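You operate a simulated robot arm through the tools that you are given. There is no shell and no other tool.

The job below is to be done with a simulated robot arm. You get a single attempt, and the scene is never put back.

TASK
Stand the white pot in the tray marked pot, tamp the soil firm and slot in the basil tag.
Fine: put the tamper back. Set down upright: wooden tamper.

It is judged by the outcome, as a careful person would: the job done as asked, and still so three seconds after it is handed in. It fails if anything else is knocked over, pushed out of place, dropped, spilled or broken.

THE ROBOT
A 7-joint arm with a two-finger parallel gripper, fixed in place. Base frame: the origin is at the foot of the arm, x ahead of it, y to its left, z up; the work surface is at about z = 0.74. Units: m, rad, N and s.
With the tool pointing down near the work surface it reaches from about 0.44 to 0.92 m from the base axis. Its first joint turns from -2.496 to 2.496 rad. Payload 3 kg.
Tool frame: the origin (TCP) lies between the finger pads and is the grasp point; the fingertips stand 0.03 m ahead of it; z points along the fingers, y is the line along which they close. Largest opening 0.094 m; finger width 0.028, thickness 0.01; the body of the gripper, 0.05 by 0.096 m, starts 0.055 m behind the TCP.
Orientation is that of the tool frame in the base frame, as [roll, pitch, yaw] about the fixed x, y, z axes, in that order (R = Rz(yaw) Ry(pitch) Rx(roll)). With the fingers straight down and closing along the base's y, the tool's x points along the base's -x, its y along +y and its z along -z.

THE INTERFACE
- The arm moves only by the tool arm_command. Its argument "moves" is a list of rows, each a list of 3 entries, a list of its own where there are three numbers: the finger opening in m, from 0 to 0.094, then the shift along the tool's x, y, z in m, then the turn, a rotation vector about the tool's x, y, z in rad. In form: [[jaw, [x, y, z], [wx, wy, wz]], ...]. A call has 1 to 20 rows; each row is the pose to reach, as a shift and turn from the pose commanded when the call began, along the tool's axes at that moment. Each row takes 0.2 s and may step no farther than 0.05 m and 0.15 rad from the row before; otherwise, or with a gripper value out of range, the whole call is refused. Where a pose cannot be reached the arm comes as near as it can. A force on the tool above 40 N (or 10 N above the force at the start of the call, whichever is more), or a blocked arm, ends the call early, and 0.2 s more pass. The fingers move at their own pace (about 0.072 m/s each) and stop on an object; they squeeze with about 25 N. The grip force told is the motor's: it shows also when the fingers shut on nothing. Time passes only in rows, and 0.2 s behind the last, so rows that repeat a pose let the fingers close. The reply holds the time, the measured pose of the TCP, the force on the tool along the base axes, the opening and the grip force, in the units named above and with some noise, with the torque about the TCP (base axes, N m) and any sound that the robot's microphone picked up, and new pictures: "views" is both (left out), scene, wrist or none.
- Cameras (640 x 400 px; columns grow to the right, rows downward): "scene" is fixed at [0.0517, -0.4989, 1.4759]; the picture's right is [0.82, -0.57, 0.00], its down [-0.29, -0.41, -0.87] and it looks along [0.50, 0.71, -0.50] (base axes); focal length 315 px, centre (320, 200). "wrist" rides on the gripper at [0.076, 0.014, -0.103] in the tool frame; the picture's right is [-0.18, 0.98, 0.00], its down [-0.75, -0.14, -0.64] and it looks along [-0.63, -0.12, 0.77] (tool axes); focal length 243 px, centre (320, 200).
- measure_at(camera, pixels): there is no depth. For up to 12 entries [column, row, z] of the newest picture of that camera ("zoom" is the newest enlarged one), the place [x, y] in the base frame at which the ray of that pixel passes the height z, good to about 0.003 m. No time passes.
- zoom(camera, box): a new picture of the part [left, top, right, bottom] of that camera's present view, enlarged. No time passes.
- job_done(): hands the job in; it is judged then, once.

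Open the gripper and draw the arm clear of the work before you hand the job in, unless the task says otherwise.

The tools are called after ">>>" as a command line: name --argument value ..., lists and objects as JSON in quotes. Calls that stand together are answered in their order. arm_command: Moves the arm, as the interface text tells. Its arguments: {"type":"object","properties":{"moves":{"type":"array","items":{"type":"array"}},"views":{"type":"string","enum":["both","scene","wrist","none"]}},"required":["moves"]} The other tools are called the same way: measure_at (camera, pixels) gives the place at which the rays of pixels pass given heights; zoom (camera, box) takes an enlarged picture of a part of a camera's view; job_done () hands the job in.

At the start:

```text
t: 0.0
ee_pos: [0.6169, 0.322, 1.0974]
tcp_rot: [3.141, -0.001, -3.141]
contact_force: [0.1, 1.1, -0.1]
torque: [0.03, 0.03, 0.01]
gripper_width: 0.094
grip_force: 0.0
```

scene: 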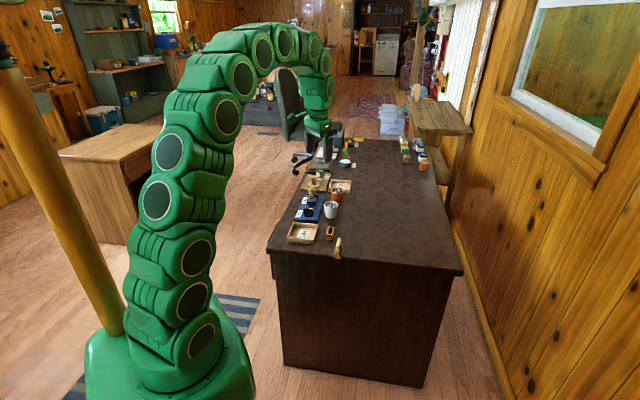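
wrist: 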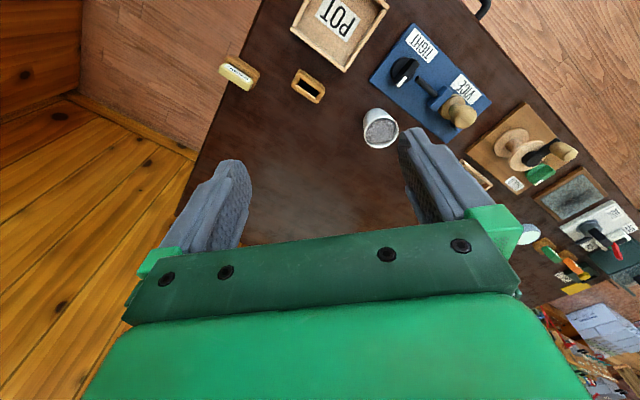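

The wrist view shows the POT tray near (340,30), the white pot at (380,128), and several other things. I'll zoom both views to identify the objects.

>>> zoom --camera "scene" --box '[270, 150, 370, 260]'

>>> zoom --camera "wrist" --box '[200, 0, 420, 160]'

>>> zoom --camera "wrist" --box '[360, 0, 640, 300]'

>>> zoom --camera "scene" --box '[290, 110, 450, 210]'

```text
3.64 times, centred on (320, 205) of scene
```

zoom: 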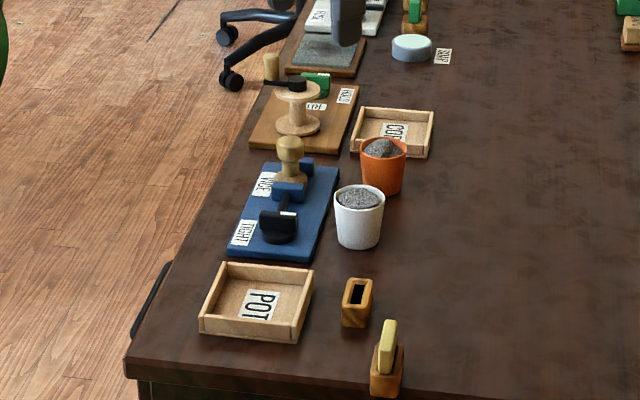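

```text
2.50 times, centred on (310, 80) of wrist
```

zoom: 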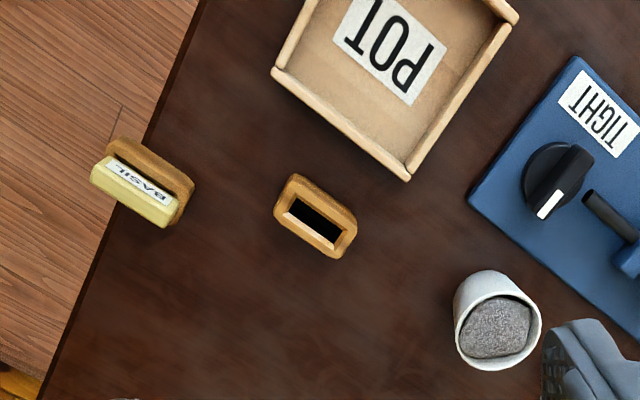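

```text
1.33 times, centred on (500, 150) of wrist
```

zoom: 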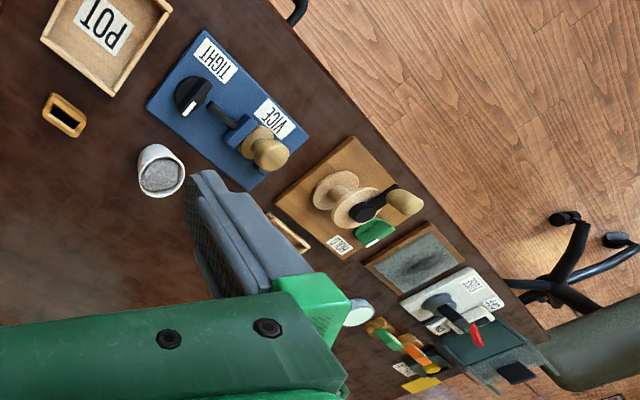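

```text
4.00 times, centred on (370, 160) of scene
```

zoom: 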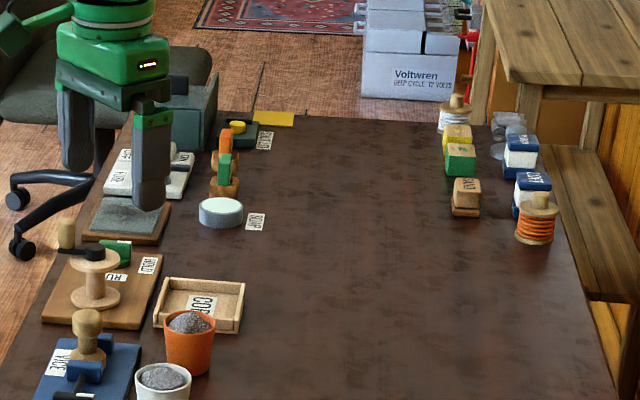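

Next I'll measure the positions of the main objects from the wrist picture.

>>> measure_at --camera "wrist" --pixels '[[340, 30, 0.745], [307, 87, 0.78], [237, 72, 0.78], [381, 130, 0.81], [460, 112, 0.82], [403, 72, 0.76], [430, 82, 0.77], [370, 80, 0.745], [455, 140, 0.745], [492, 100, 0.745], [410, 22, 0.745]]'

>>> measure_at --camera "scene" --pixels '[[331, 218, 0.745], [302, 233, 0.745], [338, 257, 0.745], [330, 240, 0.745], [302, 241, 0.745], [352, 166, 0.745]]'

```text
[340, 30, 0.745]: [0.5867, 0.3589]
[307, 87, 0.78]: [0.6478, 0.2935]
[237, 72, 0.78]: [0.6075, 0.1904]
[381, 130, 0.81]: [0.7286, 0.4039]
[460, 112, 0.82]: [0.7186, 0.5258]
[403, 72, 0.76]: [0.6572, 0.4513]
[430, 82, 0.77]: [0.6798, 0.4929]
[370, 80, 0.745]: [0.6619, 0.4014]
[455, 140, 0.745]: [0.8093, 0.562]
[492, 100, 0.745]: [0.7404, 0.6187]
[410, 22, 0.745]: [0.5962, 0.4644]
```

```text
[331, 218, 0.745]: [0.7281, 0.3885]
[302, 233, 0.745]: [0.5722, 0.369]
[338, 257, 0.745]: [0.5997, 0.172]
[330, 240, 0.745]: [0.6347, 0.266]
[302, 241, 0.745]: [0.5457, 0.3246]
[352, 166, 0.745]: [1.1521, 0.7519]
```

The layout is clear: POT tray near (0.587,0.359), empty tag slot (0.648,0.29), basil tag (0.61,0.19), white pot (0.728,0.40), and the vice holding the tamper (0.72,0.525). I'll move nearer to inspect the vice.

>>> arm_command --moves '[[0.094, [0.009, 0.036, 0.029], [0, 0, 0]], [0.094, [0.019, 0.072, 0.059], [0, 0, 0]], [0.094, [0.028, 0.108, 0.088], [0, 0, 0]], [0.094, [0.038, 0.144, 0.118], [0, 0, 0]], [0.094, [0.047, 0.18, 0.147], [0, 0, 0]], [0.094, [0.047, 0.18, 0.147], [0, 0, 0]]]'

```text
t: 1.4
ee_pos: [0.5726, 0.5015, 0.9507]
tcp_rot: [3.141, -0.002, 3.14]
contact_force: [-0.3, 0.1, 0.5]
torque: [-0.02, 0.0, 0.0]
gripper_width: 0.0943
grip_force: 0.1
```

scene: 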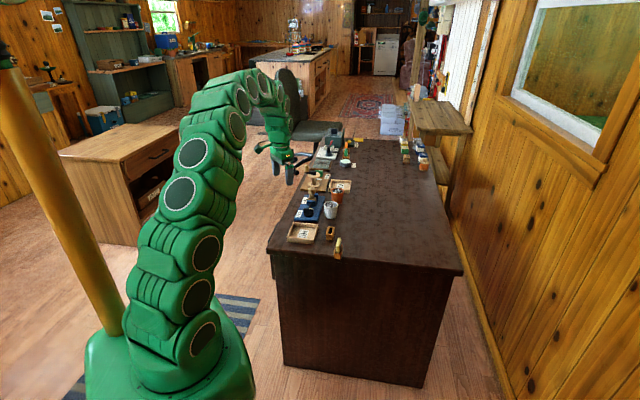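
wrist: 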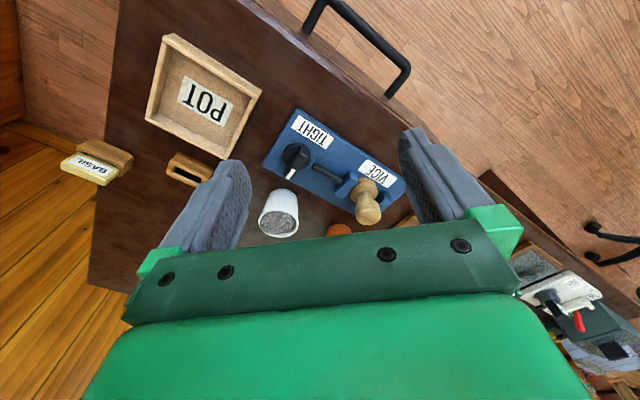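

>>> zoom --camera "wrist" --box '[250, 95, 420, 245]'

>>> zoom --camera "scene" --box '[285, 180, 345, 225]'

>>> zoom --camera "wrist" --box '[50, 20, 270, 200]'

>>> zoom --camera "scene" --box '[280, 205, 360, 265]'

```text
2.67 times, centred on (335, 170) of wrist
```

zoom: 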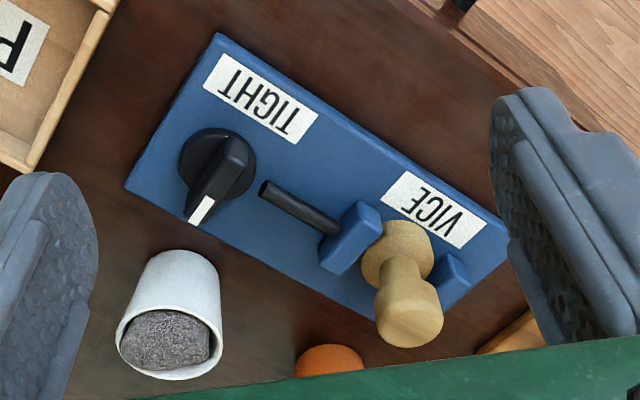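

```text
8.89 times, centred on (315, 202) of scene
```

zoom: 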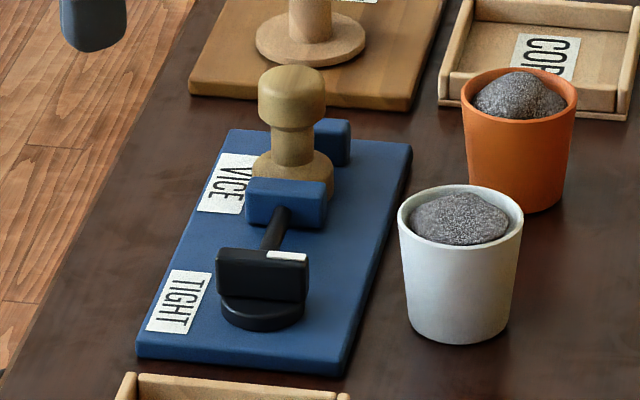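

```text
2.22 times, centred on (160, 110) of wrist
```

zoom: 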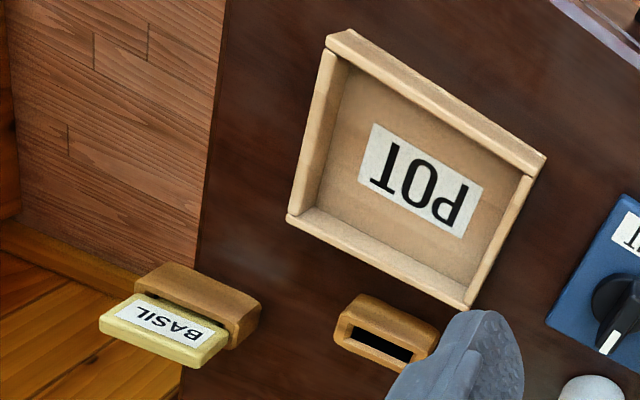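

```text
6.67 times, centred on (320, 235) of scene
```

zoom: 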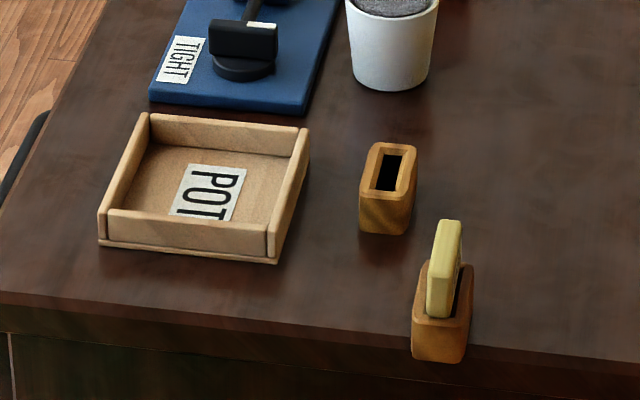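

I'll triangulate the tamper top, the knob and the jaws using both cameras at several heights.

>>> measure_at --camera "wrist" --pixels '[[295.7, 108.2, 0.757], [262.7, 165.1, 0.757], [406.2, 181.2, 0.757], [297, 157, 0.79], [290, 174.5, 0.79], [303, 151, 0.79], [368, 215, 0.82], [368, 215, 0.85], [346, 183, 0.78], [385.6, 200, 0.78], [364, 187, 0.79], [278, 222, 0.81]]'

>>> measure_at --camera "scene" --pixels '[[311.9, 188.8, 0.82], [311.9, 188.8, 0.85], [302.1, 223, 0.742], [294.6, 219.6, 0.757], [304.7, 194.5, 0.757], [325, 196, 0.757], [318.5, 222, 0.757], [311, 208.5, 0.79], [330.8, 203.6, 0.81], [330.8, 218, 0.742]]'

```text
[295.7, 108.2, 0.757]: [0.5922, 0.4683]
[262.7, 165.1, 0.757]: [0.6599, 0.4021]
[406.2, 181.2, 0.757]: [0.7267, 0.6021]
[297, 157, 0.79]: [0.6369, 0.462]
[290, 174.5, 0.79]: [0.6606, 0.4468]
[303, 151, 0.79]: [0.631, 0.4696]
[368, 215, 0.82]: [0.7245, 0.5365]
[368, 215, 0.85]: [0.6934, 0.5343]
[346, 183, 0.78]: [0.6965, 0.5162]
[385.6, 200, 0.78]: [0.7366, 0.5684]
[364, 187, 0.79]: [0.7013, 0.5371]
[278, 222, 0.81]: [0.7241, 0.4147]
```

```text
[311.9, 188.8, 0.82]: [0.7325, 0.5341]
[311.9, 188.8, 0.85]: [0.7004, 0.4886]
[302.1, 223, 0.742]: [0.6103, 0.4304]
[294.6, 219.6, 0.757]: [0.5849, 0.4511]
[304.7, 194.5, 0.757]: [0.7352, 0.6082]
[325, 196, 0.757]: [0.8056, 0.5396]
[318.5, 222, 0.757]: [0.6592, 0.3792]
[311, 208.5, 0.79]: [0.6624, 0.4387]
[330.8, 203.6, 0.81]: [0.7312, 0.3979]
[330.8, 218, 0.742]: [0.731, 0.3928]
```

The estimates agree: the tamper is at about (0.727,0.535) with its top near z 0.82. I'll zoom tightly on the vice jaws and knob to see whether it is tight.

>>> zoom --camera "wrist" --box '[330, 150, 410, 230]'

>>> zoom --camera "wrist" --box '[265, 110, 345, 190]'

>>> zoom --camera "scene" --box '[300, 184, 330, 222]'

>>> zoom --camera "scene" --box '[320, 175, 360, 225]'

```text
5.00 times, centred on (370, 190) of wrist
```

zoom: 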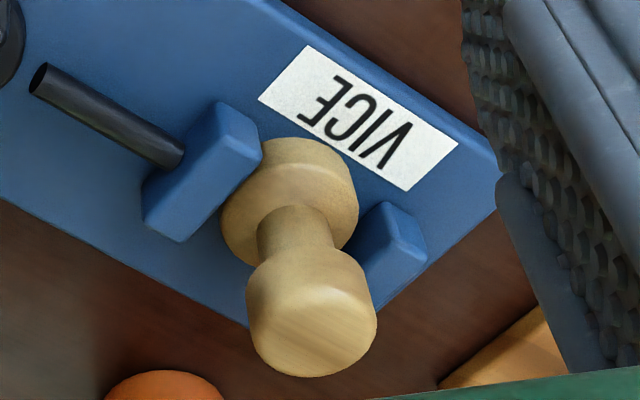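

```text
5.00 times, centred on (305, 150) of wrist
```

zoom: 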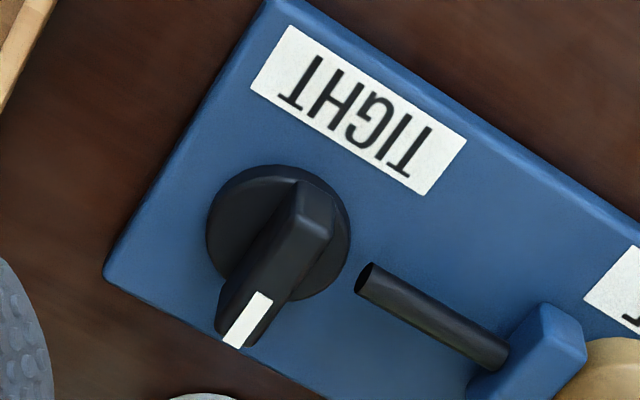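

```text
10.53 times, centred on (315, 203) of scene
```

zoom: 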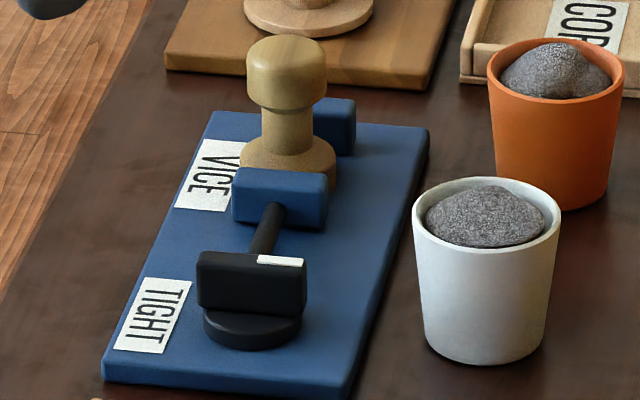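

```text
8.00 times, centred on (340, 200) of scene
```

zoom: 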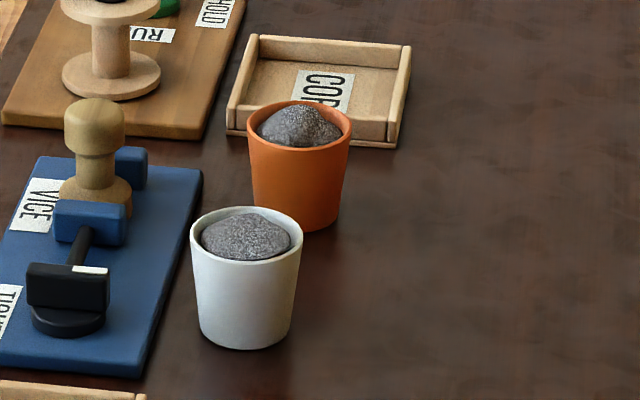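

Pointer is away from TIGHT. Before handling it, I'll start with the pot and measure its surroundings: the orange pot, tray corners and tag holders.

>>> measure_at --camera "scene" --pixels '[[337.5, 190.6, 0.81], [337.1, 203.5, 0.742], [293.75, 222.25, 0.765], [318.2, 224.5, 0.765], [286.7, 241.5, 0.742], [313.5, 244.4, 0.742], [330.2, 230.5, 0.775], [338.75, 246, 0.775], [338.75, 236.5, 0.81], [330.7, 201, 0.81], [324.5, 204, 0.81], [337.2, 204, 0.81]]'

>>> measure_at --camera "wrist" --pixels '[[173, 32, 0.765], [264, 92, 0.765], [147, 119, 0.765], [222, 160, 0.765], [230, 84, 0.745], [102, 157, 0.8], [119, 115, 0.775], [190, 172, 0.775], [278, 220, 0.81], [262, 225, 0.81], [297, 225, 0.81]]'

```text
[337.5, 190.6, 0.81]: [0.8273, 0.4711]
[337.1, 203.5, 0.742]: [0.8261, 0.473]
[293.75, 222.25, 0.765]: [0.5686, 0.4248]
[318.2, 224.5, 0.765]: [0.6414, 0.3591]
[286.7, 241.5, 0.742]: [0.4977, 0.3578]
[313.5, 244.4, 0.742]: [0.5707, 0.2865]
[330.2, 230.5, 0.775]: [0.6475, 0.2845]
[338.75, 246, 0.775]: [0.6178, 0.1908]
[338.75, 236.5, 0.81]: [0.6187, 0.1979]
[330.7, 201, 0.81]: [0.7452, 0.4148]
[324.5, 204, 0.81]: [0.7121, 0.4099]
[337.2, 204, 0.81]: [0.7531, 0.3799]
```

```text
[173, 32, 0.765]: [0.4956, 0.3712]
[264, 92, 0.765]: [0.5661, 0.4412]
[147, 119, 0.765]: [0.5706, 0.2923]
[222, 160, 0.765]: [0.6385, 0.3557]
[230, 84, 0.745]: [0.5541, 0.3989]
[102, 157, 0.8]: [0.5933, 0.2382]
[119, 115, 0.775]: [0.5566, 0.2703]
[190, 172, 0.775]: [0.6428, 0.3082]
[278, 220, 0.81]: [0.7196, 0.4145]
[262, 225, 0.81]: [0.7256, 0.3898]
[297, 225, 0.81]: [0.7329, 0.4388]
```

The trays and vice are laid out at 45°. I'll yaw the tool 45° (tool z +0.785), which suits the pot grasp, and view across the vice jaws from the far side on the way.

>>> arm_command --moves '[[0.094, [-0.01, 0.015, 0.003], [0, 0, 0.131]], [0.094, [-0.02, 0.03, 0.007], [0, 0, 0.262]], [0.094, [-0.03, 0.045, 0.01], [0, 0, 0.393]], [0.094, [-0.04, 0.06, 0.013], [0, 0, 0.524]], [0.094, [-0.05, 0.075, 0.017], [0, 0, 0.655]], [0.094, [-0.06, 0.09, 0.02], [0, 0, 0.7854]], [0.094, [-0.06, 0.09, 0.02], [0, 0, 0.7854]]]' --views "wrist"

```text
t: 3.0
ee_pos: [0.6303, 0.5918, 0.9306]
tcp_rot: [-3.141, 0.001, 2.357]
contact_force: [0.8, -0.1, 0.0]
torque: [-0.03, -0.01, -0.03]
gripper_width: 0.0937
grip_force: 0.1
```

wrist: 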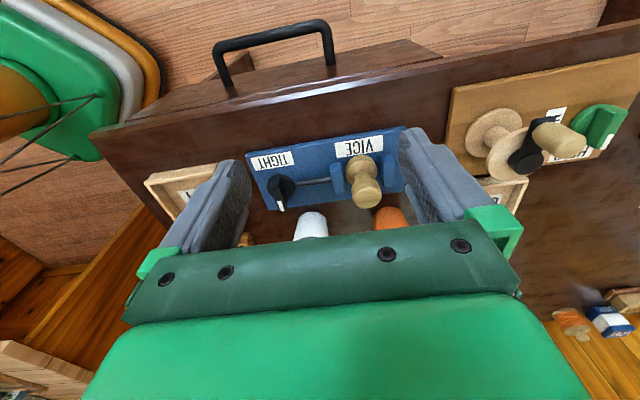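

>>> zoom --camera "wrist" --box '[320, 120, 420, 220]'

>>> zoom --camera "wrist" --box '[240, 120, 420, 240]'

```text
4.00 times, centred on (370, 170) of wrist
```

zoom: 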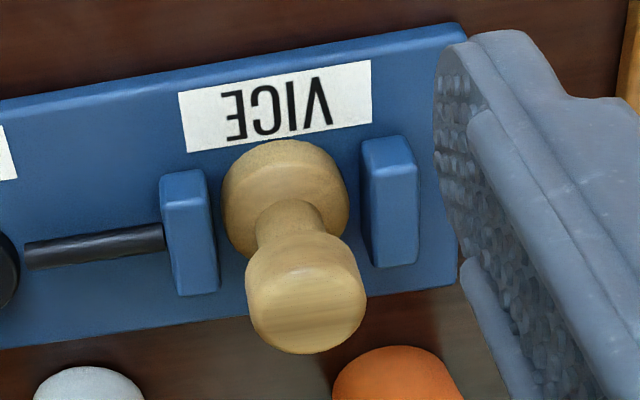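

```text
3.33 times, centred on (330, 180) of wrist
```

zoom: 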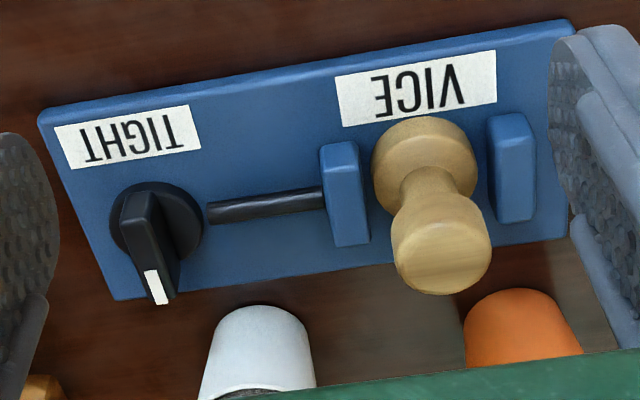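

In the close view, thin gaps are visible on both sides of the tamper base (zoom columns 218–222 and 345–362), so the vice is loose and the tamper is free. Next I'll go above the white pot.

>>> arm_command --moves '[[0.094, [-0.042, -0.0134, 0.0], [0, 0, 0]], [0.094, [-0.084, -0.027, 0.0], [0, 0, 0]], [0.094, [-0.126, -0.04, 0.0], [0, 0, 0]], [0.094, [-0.169, -0.054, 0.01], [0, 0, 0]], [0.094, [-0.2114, -0.0672, 0.03], [0, 0, 0]], [0.094, [-0.2114, -0.0672, 0.03], [0, 0, 0]]]'

```text
t: 4.4
ee_pos: [0.731, 0.3929, 0.8994]
tcp_rot: [3.141, -0.001, 2.358]
contact_force: [0.4, 0.0, 0.1]
torque: [0.01, -0.01, 0.01]
gripper_width: 0.0941
grip_force: 0.1
```

scene: 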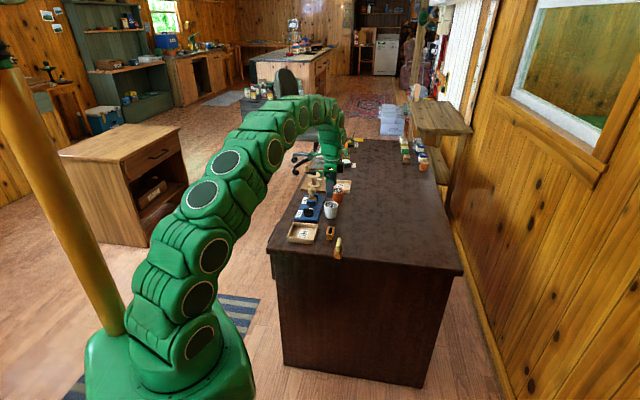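
wrist: 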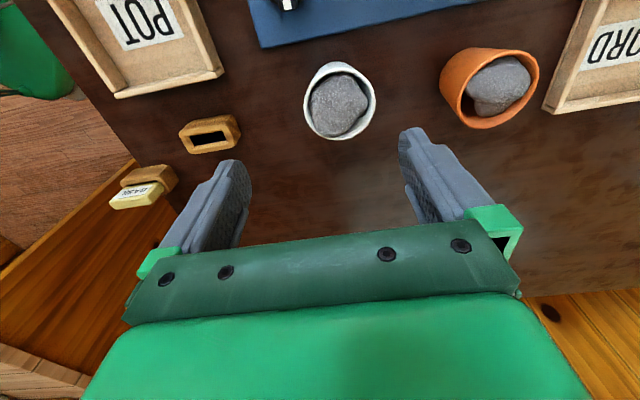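

The white pot's rim spans columns 304–376 and rows 62–140 in the wrist view. I'll measure the rim centre and zoom in.

>>> measure_at --camera "wrist" --pixels '[[340, 100, 0.81], [304, 98, 0.81], [376, 103, 0.81], [334, 62, 0.81], [345, 140, 0.81], [340, 100, 0.8], [340, 100, 0.79]]'

>>> zoom --camera "wrist" --box '[280, 40, 400, 160]'

>>> zoom --camera "scene" --box '[310, 170, 360, 225]'

```text
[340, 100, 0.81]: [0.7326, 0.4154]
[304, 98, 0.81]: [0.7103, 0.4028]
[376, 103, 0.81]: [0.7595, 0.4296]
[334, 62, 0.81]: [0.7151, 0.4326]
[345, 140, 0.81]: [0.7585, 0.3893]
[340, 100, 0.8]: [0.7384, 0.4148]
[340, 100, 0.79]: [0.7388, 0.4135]
```

```text
3.33 times, centred on (340, 100) of wrist
```

zoom: 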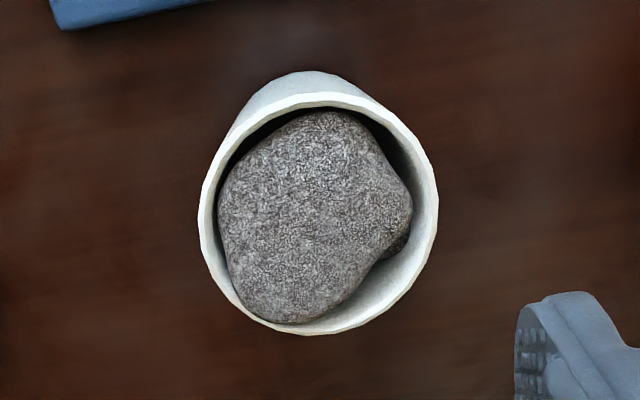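

```text
7.27 times, centred on (335, 198) of scene
```

zoom: 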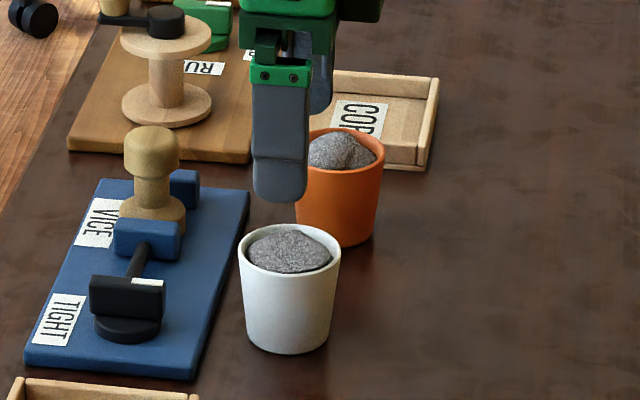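

I'll intersect the rim-centre rays from both cameras to fix the rim height.

>>> measure_at --camera "wrist" --pixels '[[339.4, 104, 0.78], [339.4, 104, 0.79], [339.4, 104, 0.8], [339.4, 104, 0.81], [339.4, 104, 0.82]]'

>>> measure_at --camera "scene" --pixels '[[330.9, 204.5, 0.78], [330.9, 204.5, 0.79], [330.9, 204.5, 0.8], [330.9, 204.5, 0.81], [330.9, 204.5, 0.82], [323.7, 204.5, 0.8], [337.9, 205, 0.8]]'

```text
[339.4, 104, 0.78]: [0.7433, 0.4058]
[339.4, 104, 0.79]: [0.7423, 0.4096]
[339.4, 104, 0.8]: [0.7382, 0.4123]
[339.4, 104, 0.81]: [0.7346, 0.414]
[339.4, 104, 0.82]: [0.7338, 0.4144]
```

```text
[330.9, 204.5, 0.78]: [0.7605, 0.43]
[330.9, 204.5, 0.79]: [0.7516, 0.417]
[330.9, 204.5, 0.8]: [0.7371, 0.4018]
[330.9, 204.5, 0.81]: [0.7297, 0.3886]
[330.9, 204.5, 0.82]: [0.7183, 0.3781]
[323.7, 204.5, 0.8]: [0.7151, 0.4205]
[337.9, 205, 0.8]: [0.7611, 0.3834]
```

Both rays meet near z 0.795 at (0.741,0.411), with a rim diameter of about 0.059. I'll centre over it, descend to TCP z 0.79 and close.

>>> arm_command --moves '[[0.094, [0.0057, 0.0198, 0.0], [0, 0, 0]], [0.094, [0.0057, 0.0198, 0.03], [0, 0, 0]], [0.094, [0.0057, 0.0198, 0.06], [0, 0, 0]], [0.094, [0.0057, 0.0198, 0.06], [0, 0, 0]]]'

```text
t: 5.4
ee_pos: [0.7404, 0.4127, 0.8398]
tcp_rot: [-3.141, 0.0, 2.356]
contact_force: [-0.2, 1.0, 0.4]
torque: [0.01, -0.01, -0.01]
gripper_width: 0.094
grip_force: 0.1
```

scene: 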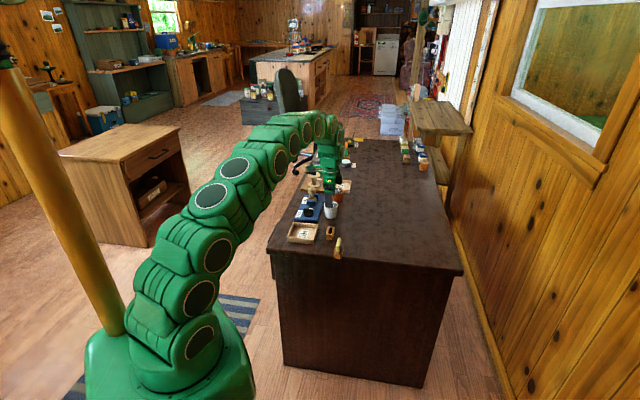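
wrist: 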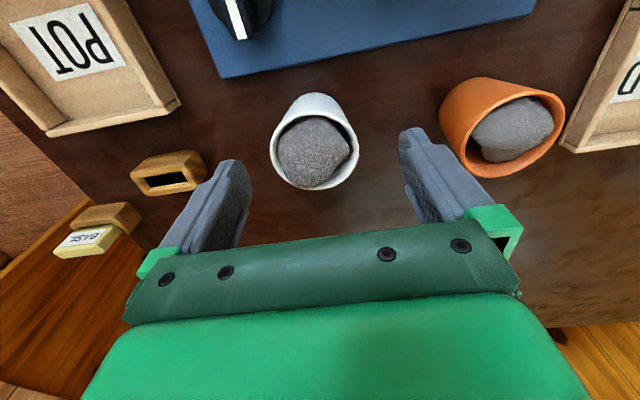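

The rim centre is at (314,147), and the ideal for this height is (320,147), so I'm off by about 4 mm along tool −y. I'll correct that, descend and close.

>>> arm_command --moves '[[0.094, [0.0, -0.004, 0.02], [0, 0, 0]], [0.094, [0.0, -0.004, 0.04], [0, 0, 0]], [0.094, [0.0, -0.004, 0.05], [0, 0, 0]], [0.094, [0.0, -0.004, 0.05], [0, 0, 0]], [0.05, [0.0, -0.004, 0.05], [0, 0, 0]], [0.05, [0.0, -0.004, 0.05], [0, 0, 0]], [0.05, [0.0, -0.004, 0.05], [0, 0, 0]]]'

```text
t: 7.0
ee_pos: [0.7376, 0.4102, 0.7897]
tcp_rot: [-3.141, 0.0, 2.356]
contact_force: [0.1, -0.2, 0.7]
torque: [0.02, -0.05, -0.02]
gripper_width: 0.059
grip_force: 24.9
```

scene: 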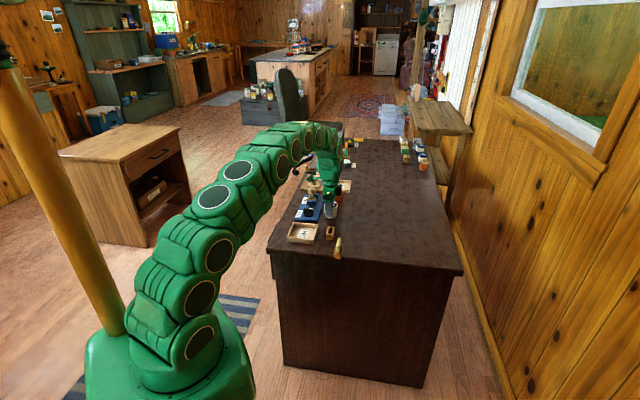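
wrist: 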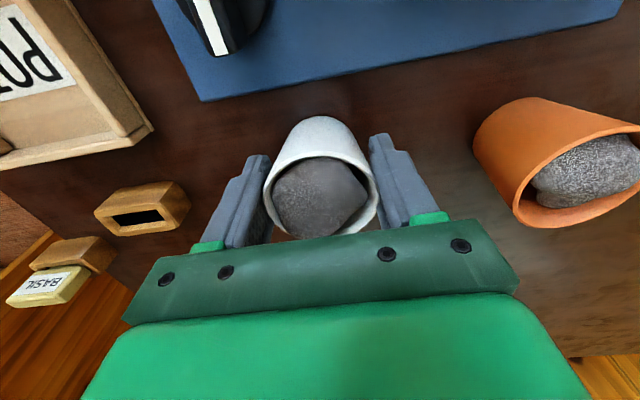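

The pot is gripped (0.059 m, 25 N). I'll lift it gently and carry it over the tray at slow steps.

>>> arm_command --moves '[[0.05, [0, 0, -0.01], [0, 0, 0]], [0.05, [0, 0, -0.03], [0, 0, 0]], [0.05, [0, 0, -0.055], [0, 0, 0]], [0.05, [0, 0, -0.08], [0, 0, 0]], [0.05, [0.012, -0.022, -0.085], [0, 0, 0]], [0.05, [0.024, -0.044, -0.085], [0, 0, 0]], [0.05, [0.036, -0.067, -0.085], [0, 0, 0]], [0.05, [0.048, -0.089, -0.085], [0, 0, 0]], [0.05, [0.06, -0.111, -0.085], [0, 0, 0]], [0.05, [0.072, -0.133, -0.085], [0, 0, 0]], [0.05, [0.0834, -0.1556, -0.085], [0, 0, 0]], [0.05, [0.0834, -0.1556, -0.085], [0, 0, 0]]]'

```text
t: 9.6
ee_pos: [0.5697, 0.3602, 0.8743]
tcp_rot: [-3.141, -0.001, 2.357]
contact_force: [-0.8, -0.5, -1.9]
torque: [-0.01, 0.02, 0.0]
gripper_width: 0.059
grip_force: 25.0
```

scene: 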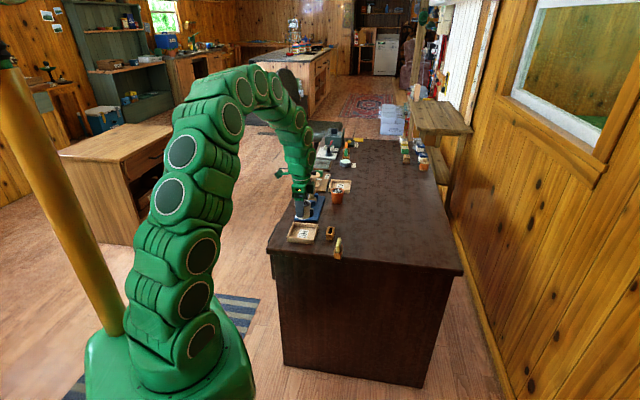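
wrist: 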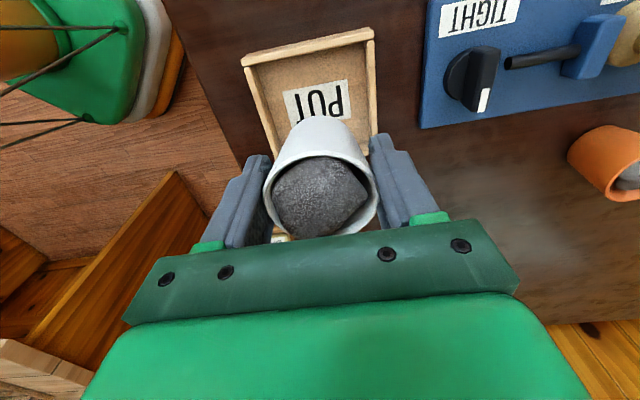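

The pot is over the tray. I'll measure the tray's visible corners and wall height from here before lowering.

>>> zoom --camera "wrist" --box '[220, 10, 420, 170]'

>>> measure_at --camera "wrist" --pixels '[[242, 63, 0.76], [374, 30, 0.76], [242, 63, 0.77], [374, 30, 0.77], [318, 97, 0.747], [318, 97, 0.742]]'

>>> zoom --camera "scene" --box '[275, 205, 345, 260]'

```text
2.50 times, centred on (320, 90) of wrist
```

zoom: 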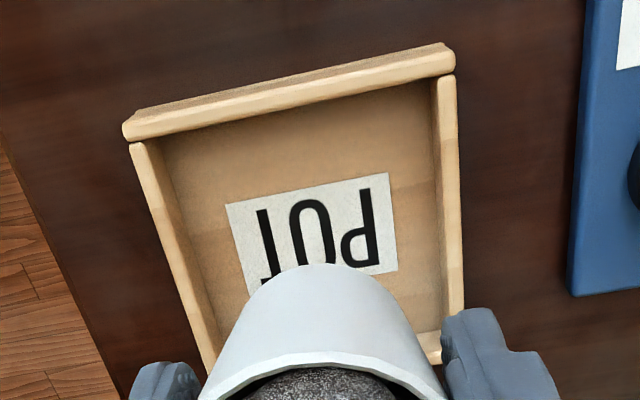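

```text
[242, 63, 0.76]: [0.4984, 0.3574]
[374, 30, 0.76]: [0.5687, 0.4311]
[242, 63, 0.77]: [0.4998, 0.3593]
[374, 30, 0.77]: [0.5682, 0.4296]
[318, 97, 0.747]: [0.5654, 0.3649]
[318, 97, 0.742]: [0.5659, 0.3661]
```

```text
7.27 times, centred on (310, 232) of scene
```

zoom: 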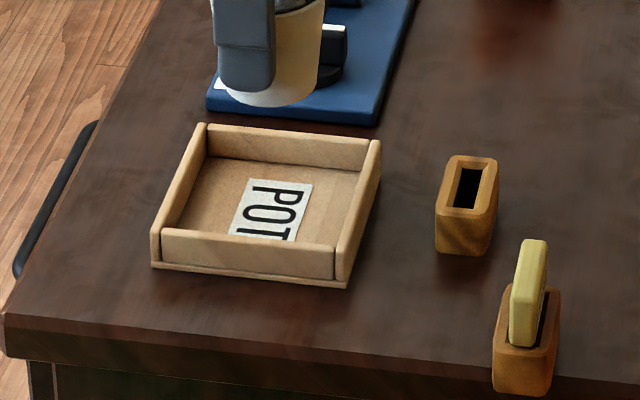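

The tray is about 0.102 m square and centred near (0.570,0.359), which matches my TCP at (0.5697,0.3602). I'll lower straight down to just above the floor.

>>> arm_command --moves '[[0.05, [0, 0, 0.02], [0, 0, 0]], [0.05, [0, 0, 0.04], [0, 0, 0]], [0.05, [0, 0, 0.06], [0, 0, 0]], [0.05, [0, 0, 0.072], [0, 0, 0]], [0.05, [0, 0, 0.075], [0, 0, 0]], [0.05, [0, 0, 0.075], [0, 0, 0]]]'

>>> zoom --camera "scene" --box '[275, 205, 345, 260]'

```text
t: 11.0
ee_pos: [0.5694, 0.3593, 0.8011]
tcp_rot: [3.142, 0.001, 2.356]
contact_force: [0.5, 0.7, -2.5]
torque: [0.0, 0.01, 0.01]
gripper_width: 0.0592
grip_force: 24.5
```

scene: 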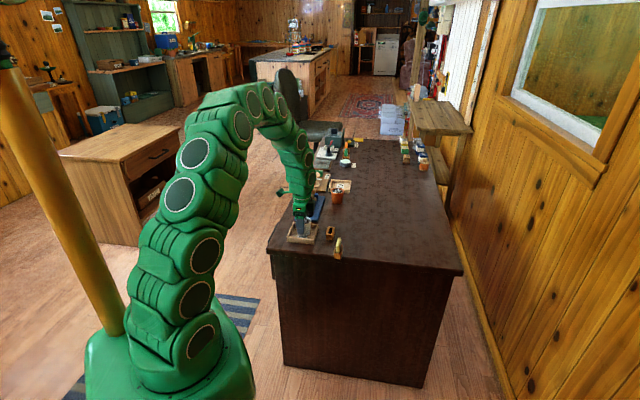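
wrist: 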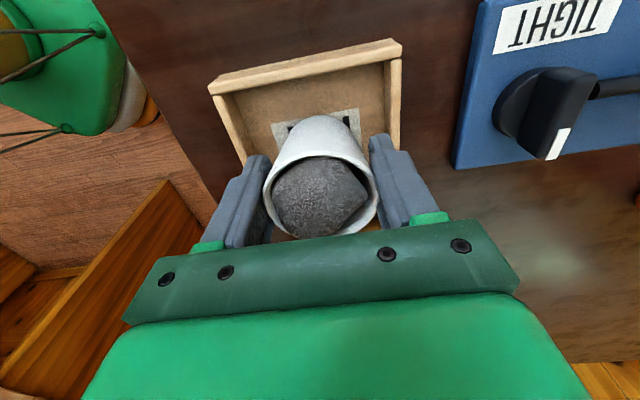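

```text
7.27 times, centred on (310, 232) of scene
```

zoom: 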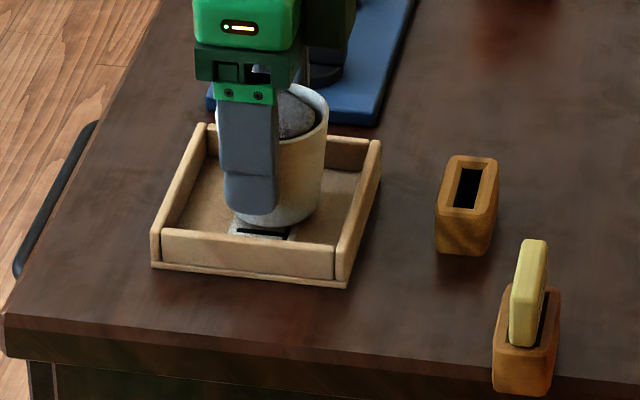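

The pot is inside the walls, with about −2.5 N showing as its weight. I'll lower in small steps and watch the vertical force.

>>> arm_command --moves '[[0.05, [0, 0, 0.002], [0, 0, 0]], [0.05, [0, 0, 0.004], [0, 0, 0]], [0.05, [0, 0, 0.004], [0, 0, 0]]]' --views "none"

```text
t: 11.8
ee_pos: [0.5697, 0.359, 0.7961]
tcp_rot: [-3.141, 0.001, 2.358]
contact_force: [-0.6, -1.2, -1.4]
torque: [-0.01, -0.03, -0.01]
gripper_width: 0.0589
grip_force: 25.5
```

Force has barely changed, so there's no firm contact yet. I'll go down another 2–3 mm.

>>> arm_command --moves '[[0.05, [0, 0, 0.001], [0, 0, 0]], [0.05, [0, 0, 0.002], [0, 0, 0]], [0.05, [0, 0, 0.002], [0, 0, 0]]]' --views "none"

```text
t: 12.6
ee_pos: [0.5695, 0.3572, 0.794]
tcp_rot: [-3.141, -0.002, 2.356]
contact_force: [1.1, -0.1, -1.5]
torque: [0.01, 0.02, -0.01]
gripper_width: 0.0593
grip_force: 25.6
```

>>> arm_command --moves '[[0.05, [0, 0, 0.001], [0, 0, 0]], [0.05, [0, 0, 0.002], [0, 0, 0]], [0.05, [0, 0, 0.002], [0, 0, 0]]]' --views "wrist"

>>> zoom --camera "scene" --box '[290, 212, 325, 245]'

```text
t: 13.4
ee_pos: [0.5703, 0.3582, 0.7919]
tcp_rot: [3.141, 0.0, 2.355]
contact_force: [-5.1, -2.5, 16.9]
torque: [-0.07, -0.07, -0.06]
gripper_width: 0.0591
grip_force: 25.4
```

wrist: 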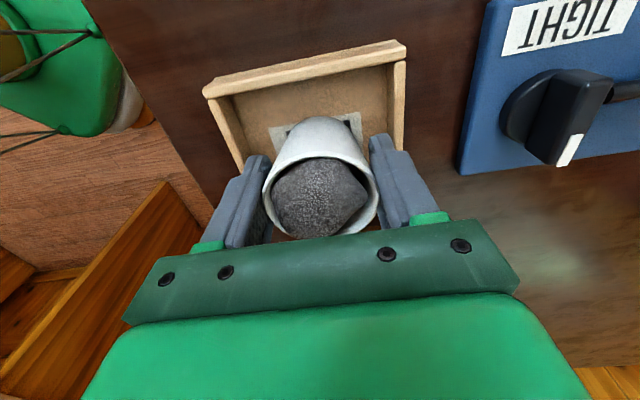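

```text
12.12 times, centred on (308, 228) of scene
```

zoom: 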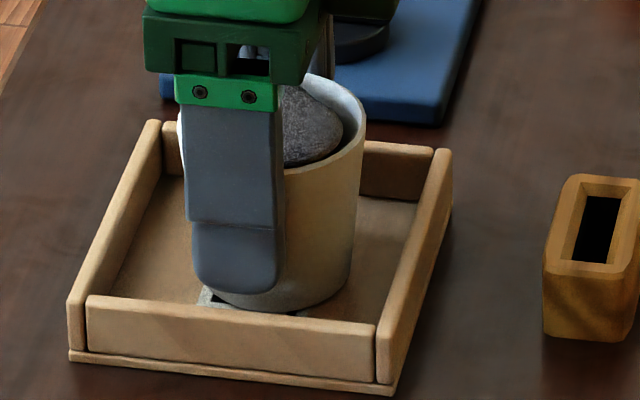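

Contact is confirmed at +17 N with the pot standing on the tray floor. I'll ease off 1.5 mm, open only slightly to 0.067 so the fingers clear the tray walls, then rise.

>>> arm_command --moves '[[0.05, [0, 0, -0.0015], [0, 0, 0]], [0.05, [0, 0, -0.0015], [0, 0, 0]], [0.067, [0, 0, -0.0015], [0, 0, 0]], [0.067, [0, 0, -0.0015], [0, 0, 0]], [0.067, [0, 0, -0.0015], [0, 0, 0]]]' --views "wrist"

```text
t: 14.6
ee_pos: [0.5693, 0.3581, 0.7946]
tcp_rot: [-3.141, 0.0, 2.355]
contact_force: [0.5, -0.2, -0.3]
torque: [0.01, 0.01, -0.02]
gripper_width: 0.067
grip_force: 0.0
```

wrist: 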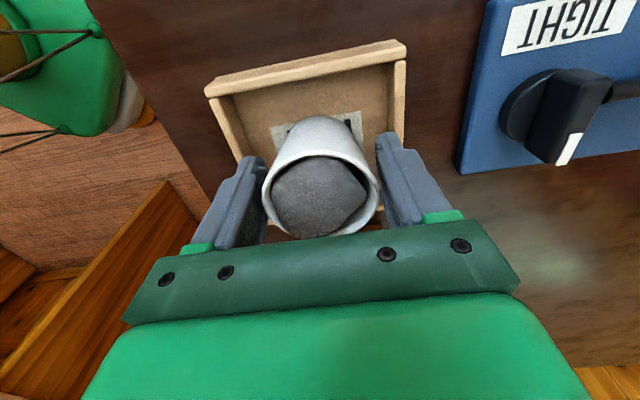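

Released. I'll check the finger-to-pot gaps before rising.

>>> zoom --camera "wrist" --box '[220, 100, 430, 260]'

>>> zoom --camera "scene" --box '[290, 212, 325, 245]'

```text
2.50 times, centred on (325, 180) of wrist
```

zoom: 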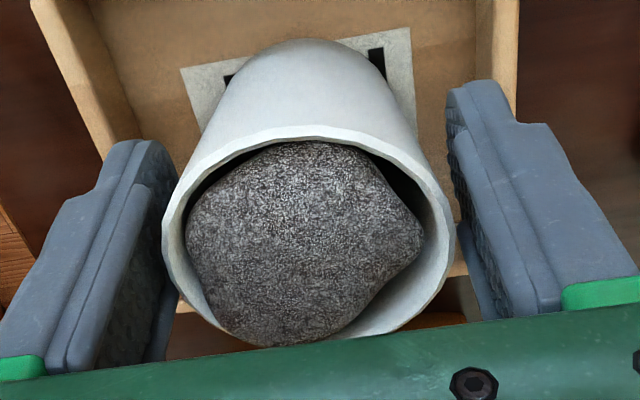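

```text
12.12 times, centred on (308, 228) of scene
```

zoom: 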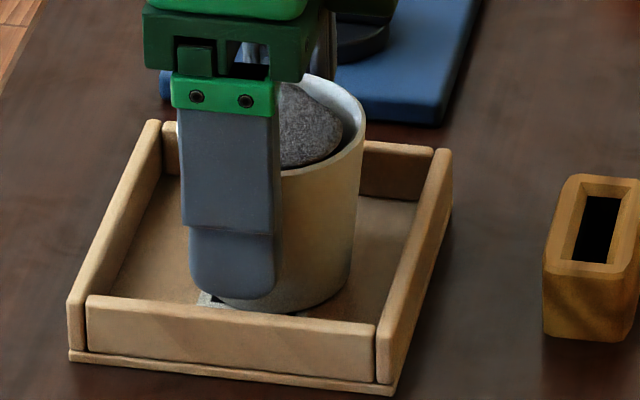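

The left gap is slightly smaller, so I'll shift 2 mm to tool −y, rise gently, then open and climb clear.

>>> arm_command --moves '[[0.067, [0, -0.0015, 0.0], [0, 0, 0]], [0.067, [0, -0.0015, -0.005], [0, 0, 0]], [0.067, [0, -0.0015, -0.015], [0, 0, 0]], [0.067, [0, -0.0015, -0.035], [0, 0, 0]], [0.067, [0, -0.0015, -0.07], [0, 0, 0]], [0.067, [0, -0.0015, -0.11], [0, 0, 0]], [0.067, [0, -0.0015, -0.125], [0, 0, 0]], [0.067, [0, -0.0015, -0.125], [0, 0, 0]]]' --views "both"

>>> zoom --camera "scene" --box '[280, 180, 345, 245]'

>>> zoom --camera "wrist" --box '[200, 20, 420, 180]'

```text
t: 16.4
ee_pos: [0.5708, 0.3573, 0.9183]
tcp_rot: [3.142, 0.0, 2.357]
contact_force: [0.1, -0.1, -0.6]
torque: [-0.01, 0.01, -0.04]
gripper_width: 0.067
grip_force: 0.0
```

scene: 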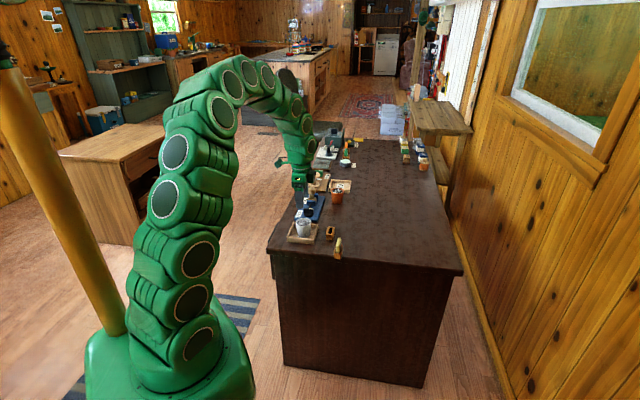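
wrist: 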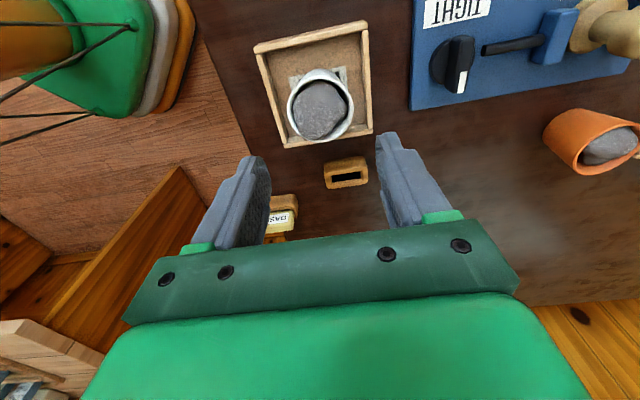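

```text
6.15 times, centred on (312, 212) of scene
```

zoom: 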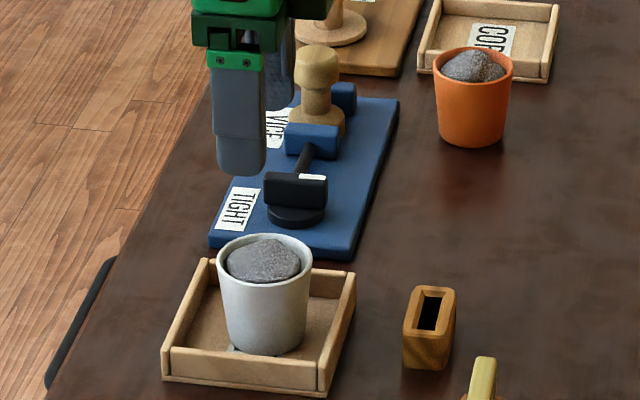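

```text
2.50 times, centred on (310, 100) of wrist
```

zoom: 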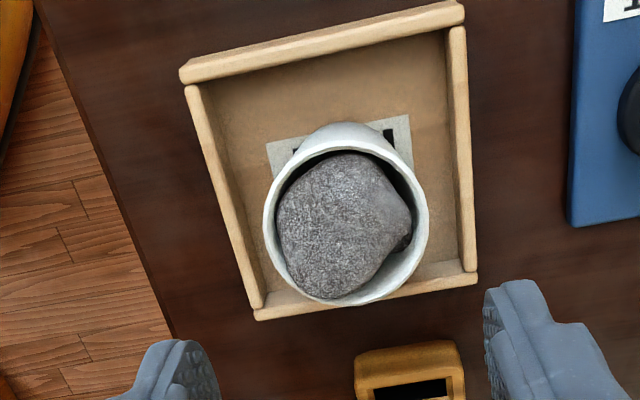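

The pot stands in the tray. Next I'll move above the tamper for a close look and measurements.

>>> arm_command --moves '[[0.094, [0.003, 0.047, 0.0], [0, 0, 0]], [0.094, [0.006, 0.094, 0.0], [0, 0, 0]], [0.094, [0.009, 0.141, 0.0], [0, 0, 0]], [0.094, [0.012, 0.189, 0.0], [0, 0, 0]], [0.094, [0.0156, 0.236, 0.0], [0, 0, 0]], [0.094, [0.0156, 0.236, 0.0], [0, 0, 0]]]' --views "both"

>>> zoom --camera "scene" --box '[295, 175, 335, 225]'

>>> zoom --camera "wrist" --box '[230, 30, 430, 190]'

```text
t: 17.8
ee_pos: [0.7226, 0.5347, 0.9202]
tcp_rot: [3.141, 0.0, 2.356]
contact_force: [0.1, 0.5, 0.2]
torque: [-0.03, 0.0, 0.04]
gripper_width: 0.0941
grip_force: 0.0
```

scene: 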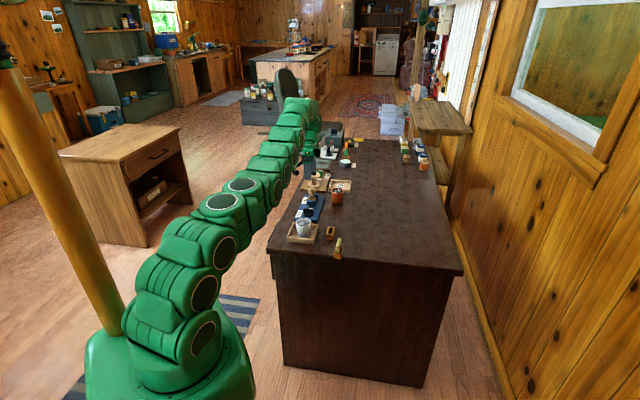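
wrist: 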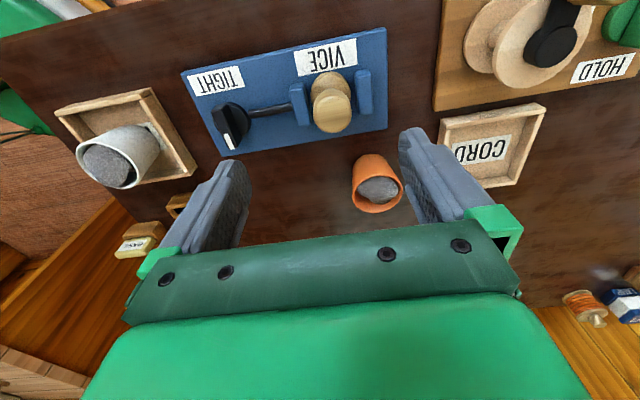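

```text
8.00 times, centred on (315, 200) of scene
```

zoom: 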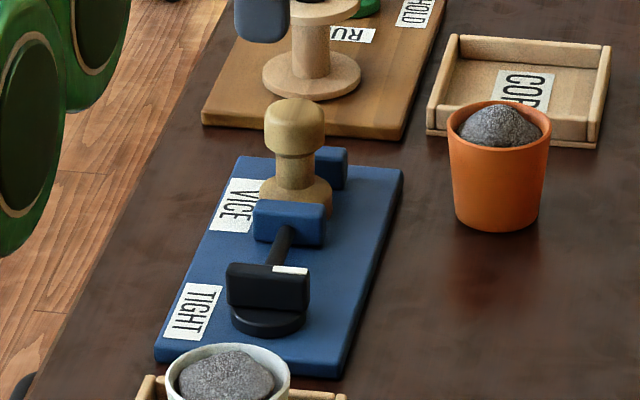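

```text
2.50 times, centred on (330, 110) of wrist
```

zoom: 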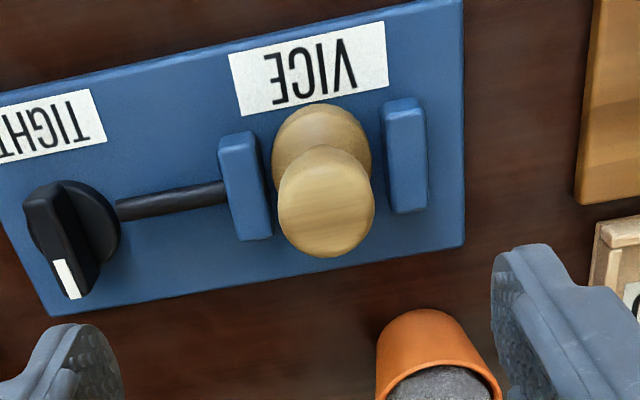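

I'll triangulate the tamper knob top and the jaw tops from both views.

>>> measure_at --camera "wrist" --pixels '[[332.4, 110, 0.8], [332.4, 110, 0.81], [332.4, 110, 0.82], [332.4, 110, 0.83], [297, 90, 0.77], [297, 90, 0.78], [363.6, 81, 0.77], [363.6, 81, 0.78], [330, 92, 0.77]]'

>>> measure_at --camera "scene" --pixels '[[311.75, 188.3, 0.8], [311.75, 188.3, 0.81], [311.75, 188.3, 0.82], [311.75, 188.3, 0.83], [311.5, 201.3, 0.77], [311.5, 201.3, 0.78], [316.5, 194.2, 0.77], [316.5, 194.2, 0.78], [312, 198, 0.77]]'

```text
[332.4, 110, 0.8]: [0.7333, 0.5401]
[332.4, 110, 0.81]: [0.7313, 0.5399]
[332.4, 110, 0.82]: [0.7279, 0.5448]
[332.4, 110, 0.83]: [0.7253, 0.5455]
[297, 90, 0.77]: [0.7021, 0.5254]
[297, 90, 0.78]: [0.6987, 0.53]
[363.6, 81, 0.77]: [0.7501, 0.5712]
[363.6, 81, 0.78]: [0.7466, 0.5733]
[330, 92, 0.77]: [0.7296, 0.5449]
```

```text
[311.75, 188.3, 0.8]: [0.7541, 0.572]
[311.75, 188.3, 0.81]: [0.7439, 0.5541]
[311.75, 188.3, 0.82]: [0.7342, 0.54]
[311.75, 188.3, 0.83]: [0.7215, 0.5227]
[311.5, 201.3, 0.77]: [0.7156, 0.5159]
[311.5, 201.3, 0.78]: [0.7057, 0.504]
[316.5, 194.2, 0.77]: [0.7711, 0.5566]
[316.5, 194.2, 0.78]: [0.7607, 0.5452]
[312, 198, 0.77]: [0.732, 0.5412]
```

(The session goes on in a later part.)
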